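You operate a simulated robot arm through the tools that you are given. There is no shell and no other tool. Be economical: measure what you need, move in short steps, check, and stop when the job is done.

Carry out the task below with a simulated robot arm. There is one attempt and no reset: what you move stays moved.

JOB
Take the yellow lapel microphone and put it on the grey chart.

Only the result counts: the job must be done as asked and must still hold three seconds after the hand-in. Knocking over, shifting, dropping, spilling or breaking anything else fails it.

ROBOT AND FRAMES
A 6-joint arm with a two-finger parallel gripper, fixed in place. Base frame: the origin is at the foot of the arm, x ahead of it, y to its left, z up; the work surface is at about z = 0. Units: m, rad, N and s.
With the tool pointing down near the work surface it reaches from about 0.14 to 0.58 m from the base axis. Its first joint turns from -1.152 to 1.152 rad. Payload 2.1 kg.
The TCP is the grasp point between the finger pads, 0.03 m short of the fingertips. In the tool frame z runs along the fingers and y along their closing line. The gripper opens to 0.094 m. The fingers are 0.028 m wide and 0.01 m thick; the gripper's body (0.05 by 0.096 m) begins 0.055 m behind the TCP.
Orientation is that of the tool frame in the base frame, as a unit quaternion [w, x, y, z]. With the fingers straight down and closing along the base's y, the tool's x points along the base's -x, its y along +y and its z along -z.

CONTROLS
- The arm moves only by the tool servo_tool. Its argument "targets" is a list that holds one entry, the list of rows, each a list of 7 numbers: the gripper command, from -1 (fully open) to 1 (shut), values between in proportion, then the shift along the tool's x, y, z in m, then the turn, a rotation vector about the tool's x, y, z in rad. In form: [[[claw, x, y, z, ax, ay, az], ...]]. A call has 1 to 8 rows; each row shifts and turns the commanded pose from where the row before left it, along the tool's axes as they then stand. Rows are played at 5 a second. More than 0.05 m and 0.15 rad between two rows, or a gripper value outside its range, and nothing of the call is played. A pose out of reach is approached as far as the arm can. The call stops where the force on the tool passes 40 N (or 10 N more than at its start, if that is more) or the arm is blocked; 0.2 s more then pass. The fingers move at their own pace (about 0.072 m/s each) and stop on an object; they squeeze with about 21 N. The grip force told is the motor's: it shows also when the fingers shut on nothing. Time passes only in rows, and 0.2 s behind the last, so rows that do not move let the fingers close. The reply holds the time, the measured pose of the TCP, the force on the tool along the base axes, the opening and the grip force, in the units named above and with some noise, and new pictures: "show" is both (left out), scene, wrist or none.
- Cameras (640 x 400 px; columns grow to the right, rows downward): "scene" is fixed at [0.0623, -0.3891, 0.4721]; the picture's right is [0.65, -0.76, 0.00], its down [-0.53, -0.46, -0.71] and it looks along [0.54, 0.46, -0.70] (base axes); focal length 331 px, centre (320, 200). "wrist" rides on the gripper at [-0.037, 0, -0.058] in the tool frame; the picture's right is [0.00, -1.00, 0.00], its down [0.97, 0.00, -0.24] and it looks along [0.24, 0.00, 0.97] (tool axes); focal length 218 px, centre (320, 200). There is no depth. A picture from a camera that has moved, and an enlarged one, comes with that camera's place and axes in the base frame and with its lens.
- enlarge(camera, box): a new picture of the part [left, top, right, bottom] of that camera's present view, enlarged. It takes no simulated time.
- finish_job(): hands the job in; it is judged then, once.

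Go step by step. Nothing tells you positions but the pictures and the camera data: compare them with the known pose of the tool, close in by small moves and look again before you grip or let go. The budget is 90 turns and 170 pictures, counting those below and the enlarged ones. Unless the task says otherwise, let go and move clear before handing in, and close with one line.

The tools are called after "Call:" by a JSON object that holds its "fn" and its "kwargs". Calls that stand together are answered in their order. servo_tool: Moves the arm, as the interface text tells. Its arguments: {"type":"object","properties":{"targets":{"type":"array","items":{"type":"array","items":{"type":"array","items":{"type":"number"}}}},"show":{"type":"string","enum":["both","scene","wrist","none"]}},"required":["targets"]} The other tools are called the same way: enlarge (camera, box) takes an enlarged picture of a part of a camera's view; finish_job () hands the job in.

At the start:

```text
time: 0.0
position: [0.2835, -0.1156, 0.2256]
tcp_rot: [0.0, -0.001, 1.0, -0.001]
force: [0.0, -0.4, -1.2]
finger_gap: 0.0939
grip_force: 0.0
```

scene: 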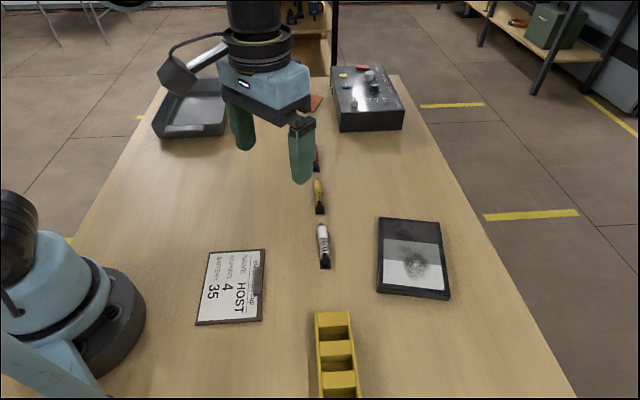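
wrist: 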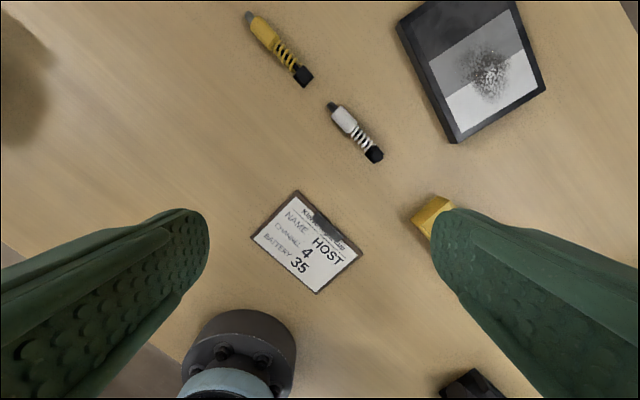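

I see a yellow clip-like mic near (0.425, -0.07), a white one beside it, and a tablet or chart to the right. I'll enlarge both to be sure which is which.

Call:
{"fn": "enlarge", "kwargs": {"camera": "scene", "box": [270, 140, 470, 310]}}

Call:
{"fn": "enlarge", "kwargs": {"camera": "wrist", "box": [220, 0, 560, 180]}}

Call:
{"fn": "enlarge", "kwargs": {"camera": "scene", "box": [140, 60, 420, 200]}}

```text
2.35 times, centred on (370, 225) of scene
camera zoom: at [0.0623, -0.3891, 0.4721], right [0.65, -0.76, 0.0], down [-0.53, -0.46, -0.71], along [0.54, 0.46, -0.7], focal length 779 px, centre (202, 141)
```

zoom: 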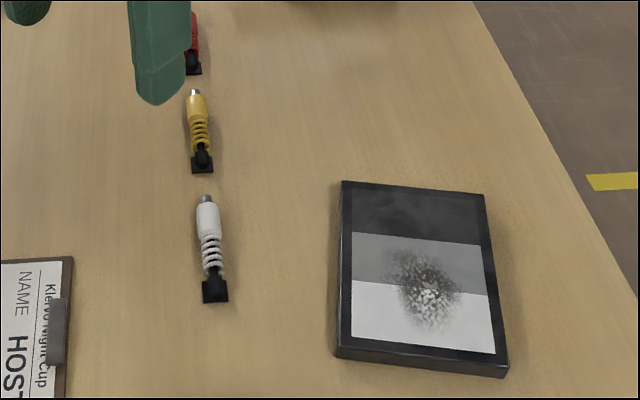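

```text
1.88 times, centred on (390, 90) of wrist
camera zoom: at [0.3199, -0.1166, 0.2837], right [0.0, -1.0, 0.0], down [-0.97, 0.0, 0.24], along [-0.24, 0.0, -0.97], focal length 411 px, centre (188, 407)
```

zoom: 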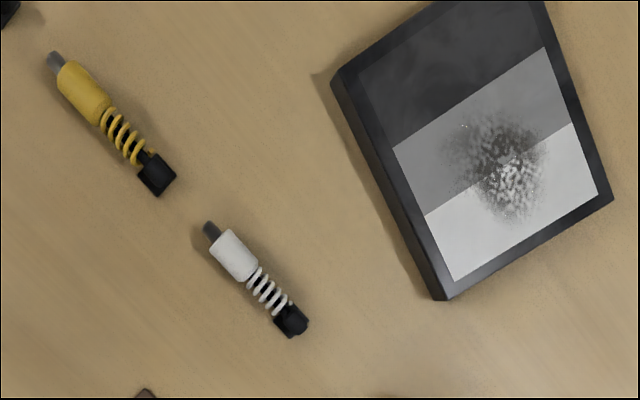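

```text
2.29 times, centred on (280, 130) of scene
camera zoom: at [0.0623, -0.3891, 0.4721], right [0.65, -0.76, 0.0], down [-0.53, -0.46, -0.71], along [0.54, 0.46, -0.7], focal length 757 px, centre (411, 360)
```

zoom: 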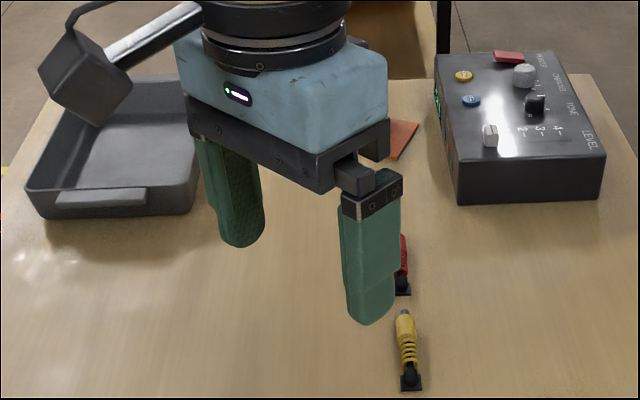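

The yellow mic lies with its body near (0.436, -0.06), along about 45° in base xy. The chart is the tri-tone panel, centred near (0.41, -0.28) with its long side at about 34°. I'll turn the tool 45° and move above the mic, staying high.

Call:
{"fn": "servo_tool", "kwargs": {"targets": [[[-1, 0, 0, 0, 0, 0, -0.131], [-1, 0, 0, 0, 0, 0, -0.131], [-1, 0, 0, 0, 0, 0, -0.131], [-1, 0, 0, 0, 0, 0, -0.131], [-1, 0, 0, 0, 0, 0, -0.131], [-1, 0, 0, 0, 0, 0, -0.13]]], "show": "none"}}

Call:
{"fn": "servo_tool", "kwargs": {"targets": [[[-1, -0.037, -0.017, 0, 0, 0, 0], [-1, -0.037, -0.017, 0, 0, 0, 0], [-1, -0.037, -0.017, 0, 0, 0, 0], [-1, -0.036, -0.0175, 0, 0, 0, 0], [-1, 0, 0, 0, 0, 0, 0]]]}}

```text
time: 1.4
position: [0.2831, -0.1169, 0.2253]
tcp_rot: [-0.001, -0.383, 0.924, -0.001]
force: [0.2, 0.5, 0.4]
finger_gap: 0.0942
grip_force: 0.1
```

```text
time: 2.6
position: [0.4334, -0.0622, 0.2247]
tcp_rot: [0.0, -0.383, 0.924, -0.001]
force: [0.2, 0.0, -0.5]
finger_gap: 0.094
grip_force: 0.0
camera wrist: at [0.4609, -0.0357, 0.2834], right [0.71, -0.71, 0.0], down [-0.69, -0.69, 0.24], along [-0.17, -0.17, -0.97], focal length 218 px, centre (320, 200)
```

scene: 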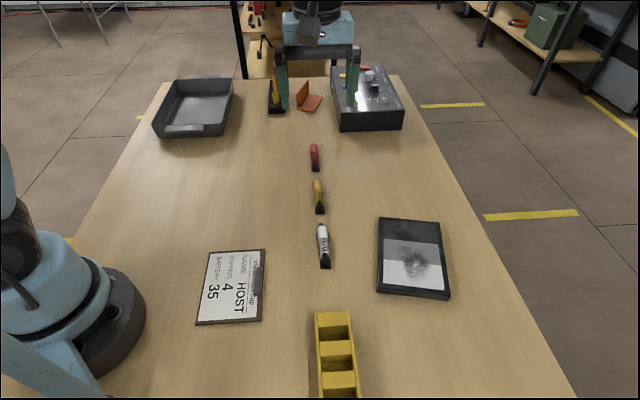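
wrist: 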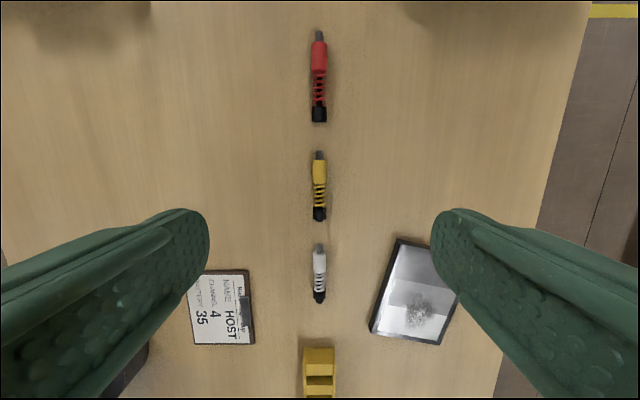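

The mic is lined up under the TCP. Next I'll descend partway and check.

Call:
{"fn": "servo_tool", "kwargs": {"targets": [[[-0.4, 0, 0, 0.04, 0, 0, 0], [-0.4, 0, 0, 0.04, 0, 0, 0], [-0.4, 0, 0, 0.04, 0, 0, 0], [-0.4, 0, 0, 0.02, 0, 0, 0], [-0.4, 0, 0, 0.0, 0, 0, 0]]]}}

```text
time: 3.8
position: [0.4334, -0.0603, 0.086]
tcp_rot: [0.0, -0.383, 0.924, -0.001]
force: [-0.1, -1.1, -0.3]
finger_gap: 0.066
grip_force: 0.0
camera wrist: at [0.4608, -0.0348, 0.1442], right [0.71, -0.71, 0.0], down [-0.69, -0.69, 0.24], along [-0.17, -0.17, -0.97], focal length 218 px, centre (320, 200)
```

scene: 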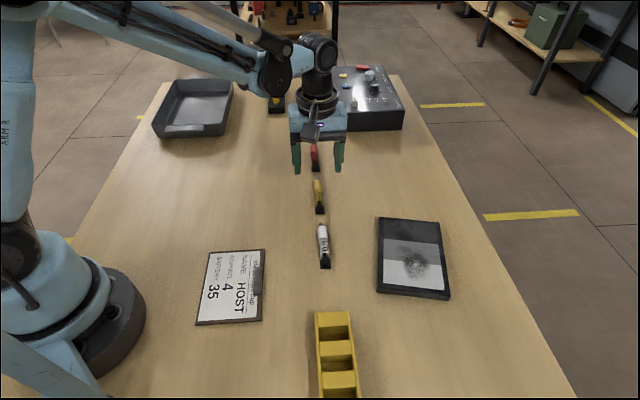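
wrist: 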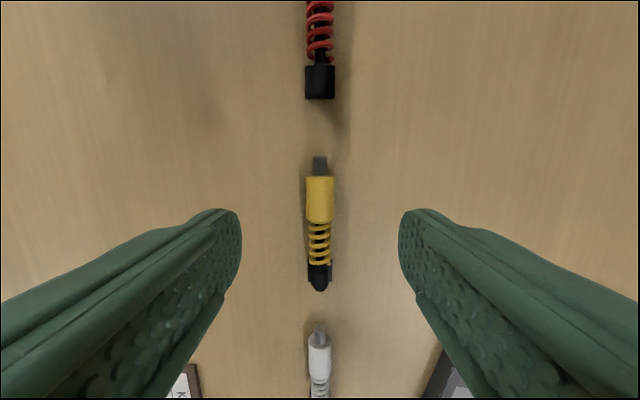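

The mic is centred between the fingers, with the body about 18 mm wide. I'll go down so the fingertips sit just above the table.

Call:
{"fn": "servo_tool", "kwargs": {"targets": [[[-0.4, -0.002, 0, 0.025, 0, 0, 0], [-0.4, 0, 0, 0.019, 0, 0, 0], [-0.4, 0, 0, 0.006, 0, 0, 0], [-0.4, 0, 0, 0, 0, 0, 0]]]}}

```text
time: 4.8
position: [0.4359, -0.0591, 0.035]
tcp_rot: [0.0, -0.383, 0.924, -0.002]
force: [1.3, -0.8, 0.2]
finger_gap: 0.0658
grip_force: 0.0
camera wrist: at [0.4622, -0.0335, 0.0937], right [0.71, -0.71, 0.0], down [-0.69, -0.69, 0.24], along [-0.17, -0.17, -0.97], focal length 218 px, centre (320, 200)
```

scene: 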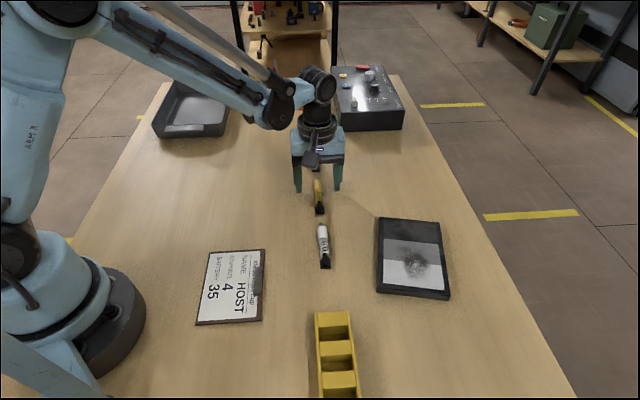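
wrist: 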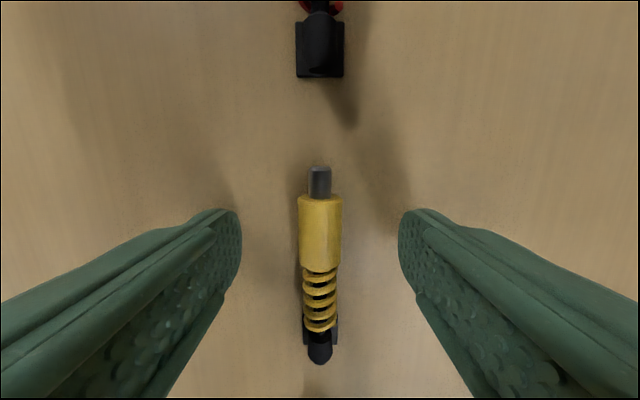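

The body sits between the finger pads, so I'll close on it.

Call:
{"fn": "servo_tool", "kwargs": {"targets": [[[1, 0, 0, 0, 0, 0, 0], [1, 0, 0, 0, 0, 0, 0], [1, 0, 0, 0, 0, 0, 0], [1, 0, 0, 0, 0, 0, 0], [1, 0, 0, 0, 0, 0, 0]]], "show": "wrist"}}

```text
time: 6.0
position: [0.435, -0.0591, 0.035]
tcp_rot: [-0.001, -0.383, 0.924, -0.001]
force: [-0.8, 0.4, -1.0]
finger_gap: 0.0166
grip_force: 21.0
camera wrist: at [0.4622, -0.0335, 0.0939], right [0.71, -0.71, 0.0], down [-0.69, -0.69, 0.24], along [-0.17, -0.17, -0.97], focal length 218 px, centre (320, 200)
```

wrist: 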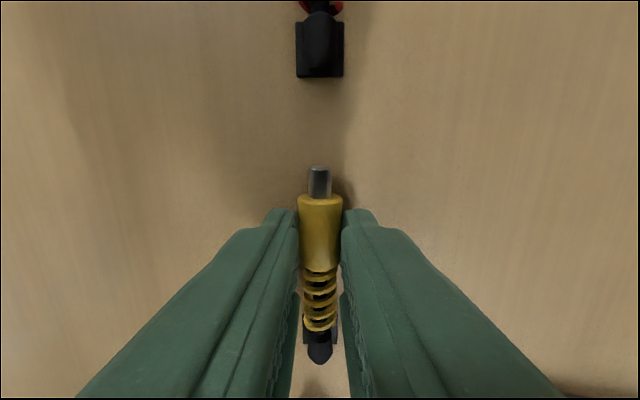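

It's gripped, with a 16.6 mm gap. Now I'll lift straight up.

Call:
{"fn": "servo_tool", "kwargs": {"targets": [[[1, 0, 0, -0.01, 0, 0, 0], [1, 0, 0, -0.03, 0, 0, 0], [1, 0, 0, -0.04, 0, 0, 0], [1, 0, 0, -0.03, 0, 0, 0], [1, 0, 0, 0, 0, 0, 0]]]}}

```text
time: 7.2
position: [0.4382, -0.0606, 0.1462]
tcp_rot: [0.0, -0.383, 0.924, -0.002]
force: [-1.2, 1.1, -0.3]
finger_gap: 0.0165
grip_force: 21.3
camera wrist: at [0.4644, -0.0338, 0.2044], right [0.71, -0.71, 0.0], down [-0.69, -0.69, 0.24], along [-0.17, -0.17, -0.97], focal length 218 px, centre (320, 200)
```

scene: 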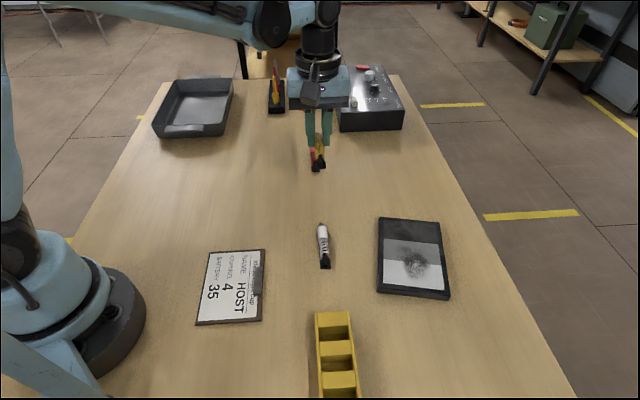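
wrist: 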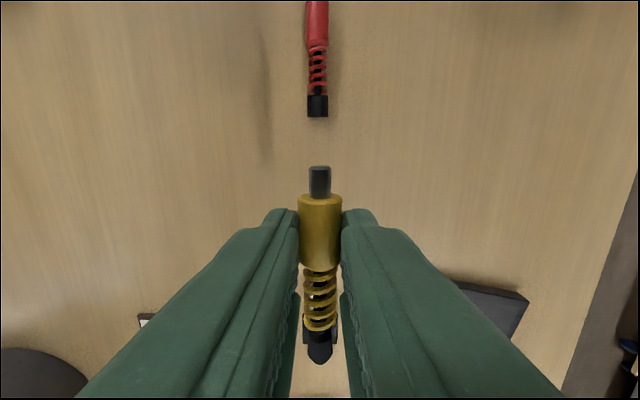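

The mic is held level. From the scene the chart centre is about (0.415, -0.287), with its long axis at about 33°. I'll carry the mic above it and turn about 11° to line up.

Call:
{"fn": "servo_tool", "kwargs": {"targets": [[[1, 0.0325, -0.0289, 0, 0, 0, 0], [1, 0.0325, -0.0289, 0, 0, 0, 0], [1, 0.0325, -0.0289, 0, 0, 0, 0], [1, 0.0325, -0.0289, 0, 0, 0, 0], [1, 0.0325, -0.0289, 0, 0, 0, 0], [1, 0, 0, 0, 0, 0, 0.1], [1, 0, 0, 0, 0, 0, 0.1], [1, 0, 0, 0, 0, 0, 0]]]}}

```text
time: 9.0
position: [0.4224, -0.2768, 0.1452]
tcp_rot: [0.0, -0.287, 0.958, -0.001]
force: [0.3, 0.8, -0.6]
finger_gap: 0.0167
grip_force: 21.4
camera wrist: at [0.4549, -0.2563, 0.2038], right [0.55, -0.83, 0.0], down [-0.81, -0.53, 0.24], along [-0.2, -0.13, -0.97], focal length 218 px, centre (320, 200)
```

scene: 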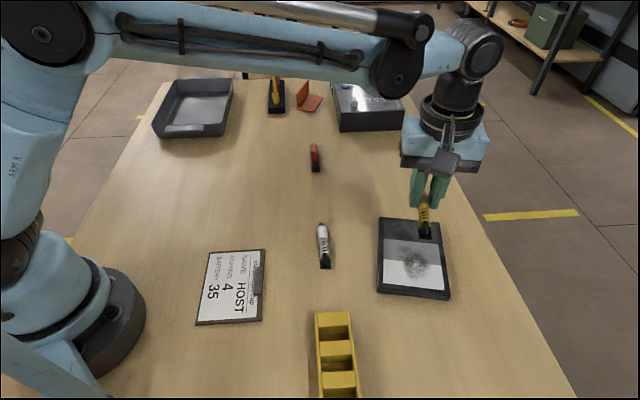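
wrist: 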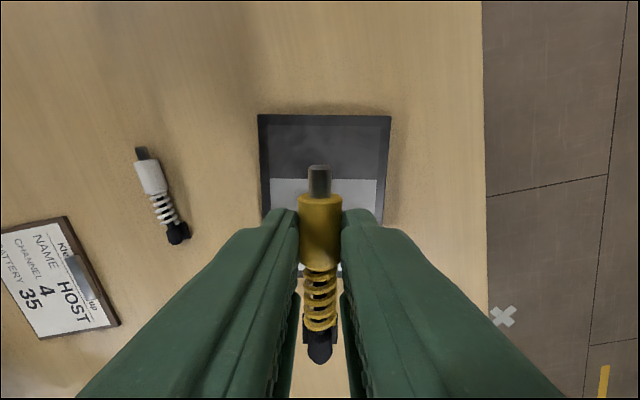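

The mic is over the chart and lined up with it. I'll descend to about 15 mm above the expected contact and look.

Call:
{"fn": "servo_tool", "kwargs": {"targets": [[[1, 0, 0, 0.03, 0, 0, 0], [1, 0, 0, 0.03, 0, 0, 0], [1, 0, 0, 0.015, 0, 0, 0], [1, 0, 0, 0, 0, 0, 0]]]}}

Call:
{"fn": "enlarge", "kwargs": {"camera": "scene", "box": [360, 180, 480, 310]}}

```text
time: 10.0
position: [0.4224, -0.2771, 0.0694]
tcp_rot: [0.0, -0.288, 0.958, -0.001]
force: [0.1, -0.3, -0.6]
finger_gap: 0.0167
grip_force: 20.7
camera wrist: at [0.4542, -0.2572, 0.1273], right [0.55, -0.83, 0.0], down [-0.81, -0.54, 0.24], along [-0.2, -0.13, -0.97], focal length 218 px, centre (320, 200)
```

scene: 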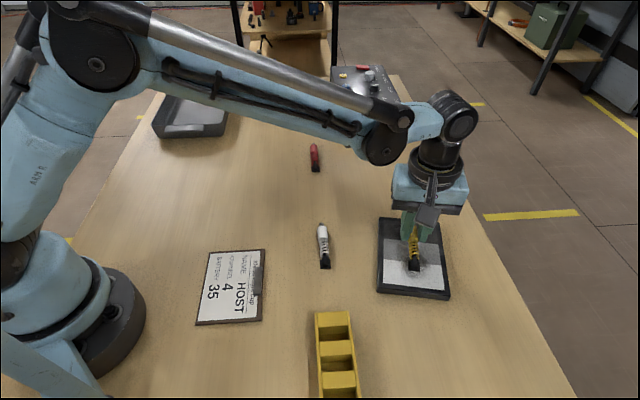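
wrist: 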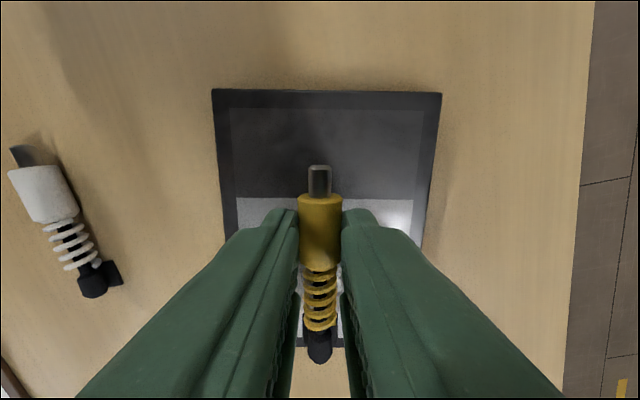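

```text
3.08 times, centred on (420, 245) of scene
camera zoom: at [0.0623, -0.3891, 0.4721], right [0.65, -0.76, 0.0], down [-0.53, -0.46, -0.71], along [0.54, 0.46, -0.7], focal length 1018 px, centre (12, 62)
```

zoom: 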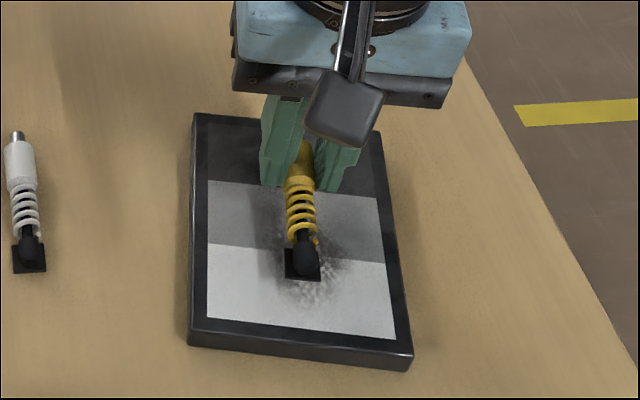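

The mic sits well inside the chart outline. I'll lower it slowly, watching the force.

Call:
{"fn": "servo_tool", "kwargs": {"targets": [[[1, 0, 0, 0.004, 0, 0, 0], [1, 0, 0, 0.004, 0, 0, 0], [1, 0, 0, 0.002, 0, 0, 0], [1, 0, 0, 0.0, 0, 0, 0]]], "show": "none"}}

Call:
{"fn": "enlarge", "kwargs": {"camera": "scene", "box": [360, 180, 480, 310]}}

```text
time: 11.0
position: [0.4229, -0.2775, 0.0608]
tcp_rot: [0.001, -0.289, 0.957, 0.0]
force: [0.2, 0.4, -0.7]
finger_gap: 0.0162
grip_force: 20.4
```

```text
3.08 times, centred on (420, 245) of scene
camera zoom: at [0.0623, -0.3891, 0.4721], right [0.65, -0.76, 0.0], down [-0.53, -0.46, -0.71], along [0.54, 0.46, -0.7], focal length 1018 px, centre (12, 62)
```

zoom: 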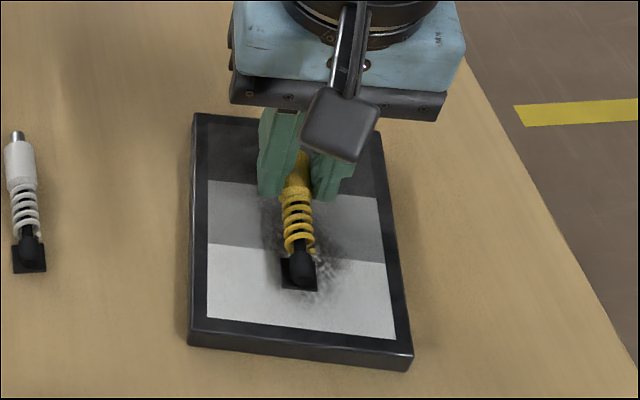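

There's no contact yet, so I'll keep going in small steps.

Call:
{"fn": "servo_tool", "kwargs": {"targets": [[[1, 0, 0, 0.002, 0, 0, 0], [1, 0, 0, 0.002, 0, 0, 0], [1, 0, 0, 0.001, 0, 0, 0], [1, 0, 0, 0.0, 0, 0, 0]]], "show": "none"}}

Call:
{"fn": "enlarge", "kwargs": {"camera": "scene", "box": [390, 220, 440, 280]}}

```text
time: 12.0
position: [0.4223, -0.2776, 0.0552]
tcp_rot: [0.0, -0.288, 0.958, -0.001]
force: [-0.3, 0.4, -0.8]
finger_gap: 0.0164
grip_force: 21.1
```

```text
6.67 times, centred on (415, 250) of scene
camera zoom: at [0.0623, -0.3891, 0.4721], right [0.65, -0.76, 0.0], down [-0.53, -0.46, -0.71], along [0.54, 0.46, -0.7], focal length 2207 px, centre (-313, -133)
```

zoom: 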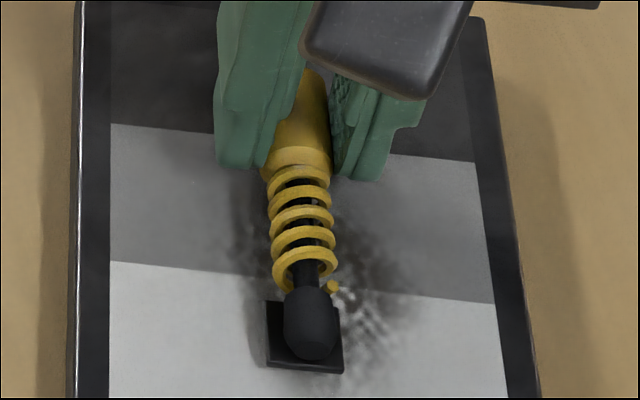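

Call:
{"fn": "servo_tool", "kwargs": {"targets": [[[1, 0, 0, 0.0015, 0, 0, 0], [1, 0, 0, 0.0015, 0, 0, 0], [1, 0, 0, 0.0, 0, 0, 0]]], "show": "none"}}

Call:
{"fn": "enlarge", "kwargs": {"camera": "scene", "box": [390, 220, 440, 280]}}

```text
time: 12.8
position: [0.4227, -0.2773, 0.0532]
tcp_rot: [0.0, -0.289, 0.957, -0.001]
force: [-0.4, 0.1, 0.5]
finger_gap: 0.0166
grip_force: 20.9
```

```text
6.67 times, centred on (415, 250) of scene
camera zoom: at [0.0623, -0.3891, 0.4721], right [0.65, -0.76, 0.0], down [-0.53, -0.46, -0.71], along [0.54, 0.46, -0.7], focal length 2207 px, centre (-313, -133)
```

zoom: 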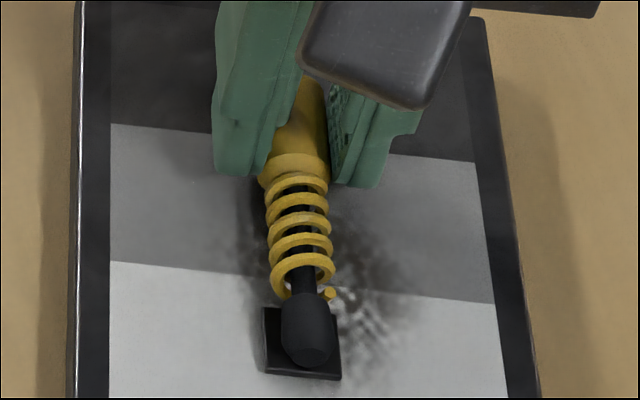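

The mic is still descending with no contact force. I'll go on in 1 mm steps.

Call:
{"fn": "servo_tool", "kwargs": {"targets": [[[1, 0, 0, 0.001, 0, 0, 0], [1, 0, 0, 0.001, 0, 0, 0], [1, 0, 0, 0.0, 0, 0, 0]]], "show": "none"}}

Call:
{"fn": "servo_tool", "kwargs": {"targets": [[[1, 0, 0, 0.001, 0, 0, 0], [1, 0, 0, 0.0, 0, 0, 0]]], "show": "none"}}

Call:
{"fn": "enlarge", "kwargs": {"camera": "scene", "box": [390, 220, 440, 280]}}

```text
time: 13.6
position: [0.4228, -0.2779, 0.0511]
tcp_rot: [-0.001, -0.288, 0.958, 0.0]
force: [-1.0, 0.8, 7.9]
finger_gap: 0.0166
grip_force: 20.8
```

```text
time: 14.2
position: [0.4231, -0.2766, 0.0497]
tcp_rot: [0.001, -0.288, 0.958, -0.001]
force: [-1.7, 0.9, 13.4]
finger_gap: 0.0166
grip_force: 21.1
```

```text
6.67 times, centred on (415, 250) of scene
camera zoom: at [0.0623, -0.389, 0.4721], right [0.65, -0.76, 0.0], down [-0.53, -0.46, -0.71], along [0.54, 0.46, -0.7], focal length 2207 px, centre (-313, -133)
```

zoom: 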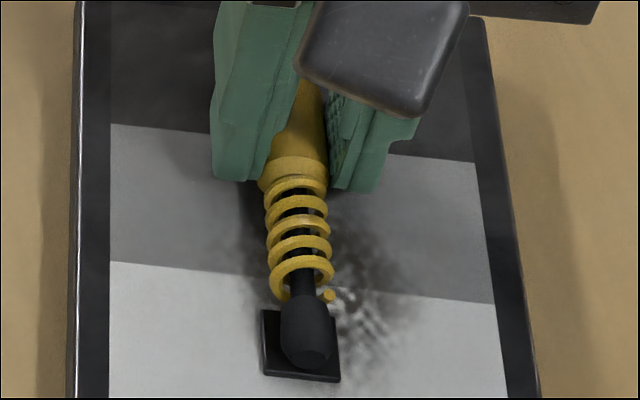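

There's firm contact at z≈0.051. I'll back off about 1 mm to relieve the load, then open.

Call:
{"fn": "servo_tool", "kwargs": {"targets": [[[1, 0, 0, -0.0012, 0, 0, 0], [1, 0, 0, 0, 0, 0, 0], [0.5, 0, 0, 0, 0, 0, 0], [0.2, 0, 0, 0, 0, 0, 0], [-0.2, 0, 0, 0, 0, 0, 0], [-0.2, 0, 0, 0, 0, 0, 0]]]}}

```text
time: 15.6
position: [0.4232, -0.2779, 0.052]
tcp_rot: [0.0, -0.288, 0.958, -0.001]
force: [-0.6, 0.4, 0.0]
finger_gap: 0.0564
grip_force: 0.1
camera wrist: at [0.4549, -0.2567, 0.1095], right [0.55, -0.83, 0.0], down [-0.81, -0.54, 0.24], along [-0.2, -0.13, -0.97], focal length 218 px, centre (320, 200)
```

scene: 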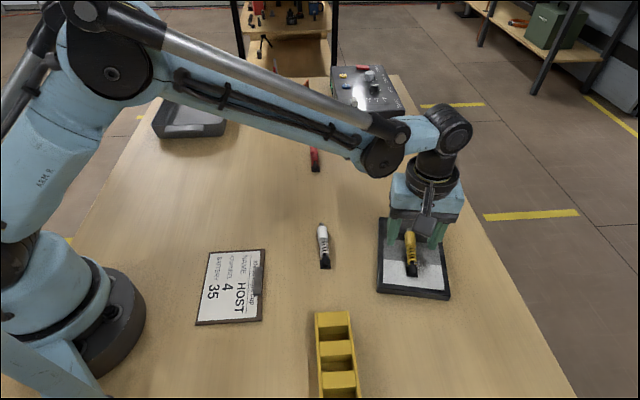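
wrist: 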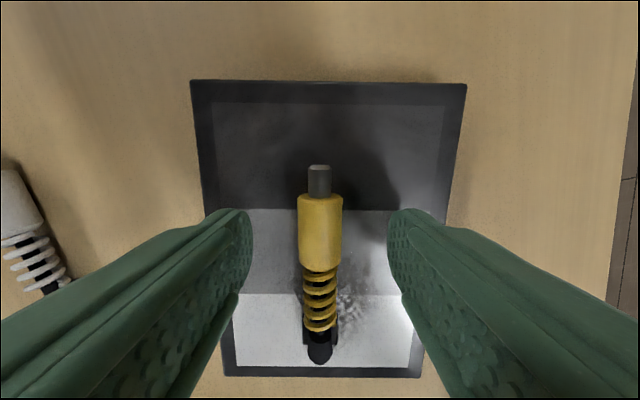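

The mic is released and resting within the chart. I'll raise the gripper clear.

Call:
{"fn": "servo_tool", "kwargs": {"targets": [[[-0.2, 0, 0, -0.02, 0, 0, 0], [-0.2, 0, 0, -0.04, 0, 0, 0], [-0.2, 0, 0, -0.04, 0, 0, 0], [-0.2, 0, 0, -0.03, 0, 0, 0], [-0.2, 0, 0, 0, 0, 0, 0]]]}}

```text
time: 16.8
position: [0.421, -0.2766, 0.182]
tcp_rot: [0.0, -0.288, 0.958, -0.001]
force: [0.1, 0.0, -0.2]
finger_gap: 0.0564
grip_force: 0.1
camera wrist: at [0.4542, -0.256, 0.2392], right [0.55, -0.83, 0.0], down [-0.81, -0.54, 0.24], along [-0.2, -0.13, -0.97], focal length 218 px, centre (320, 200)
```

scene: 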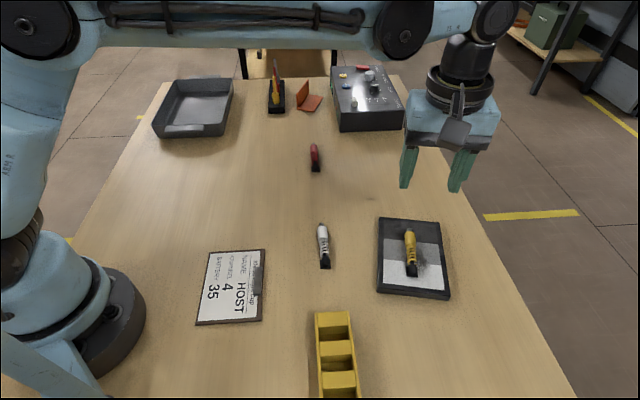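
wrist: 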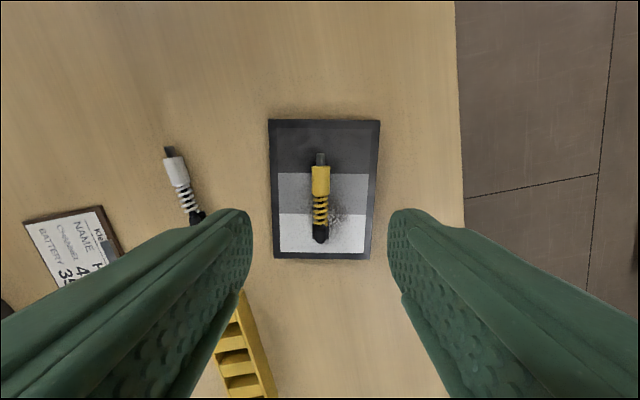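

The yellow mic rests in the middle of the chart, nothing else has moved and the gripper is clear, so I'm handing in.

Call:
{"fn": "finish_job", "kwargs": {}}

```text
The job is handed in.
```

The yellow lapel microphone is resting on the grey chart, and the job is handed in.
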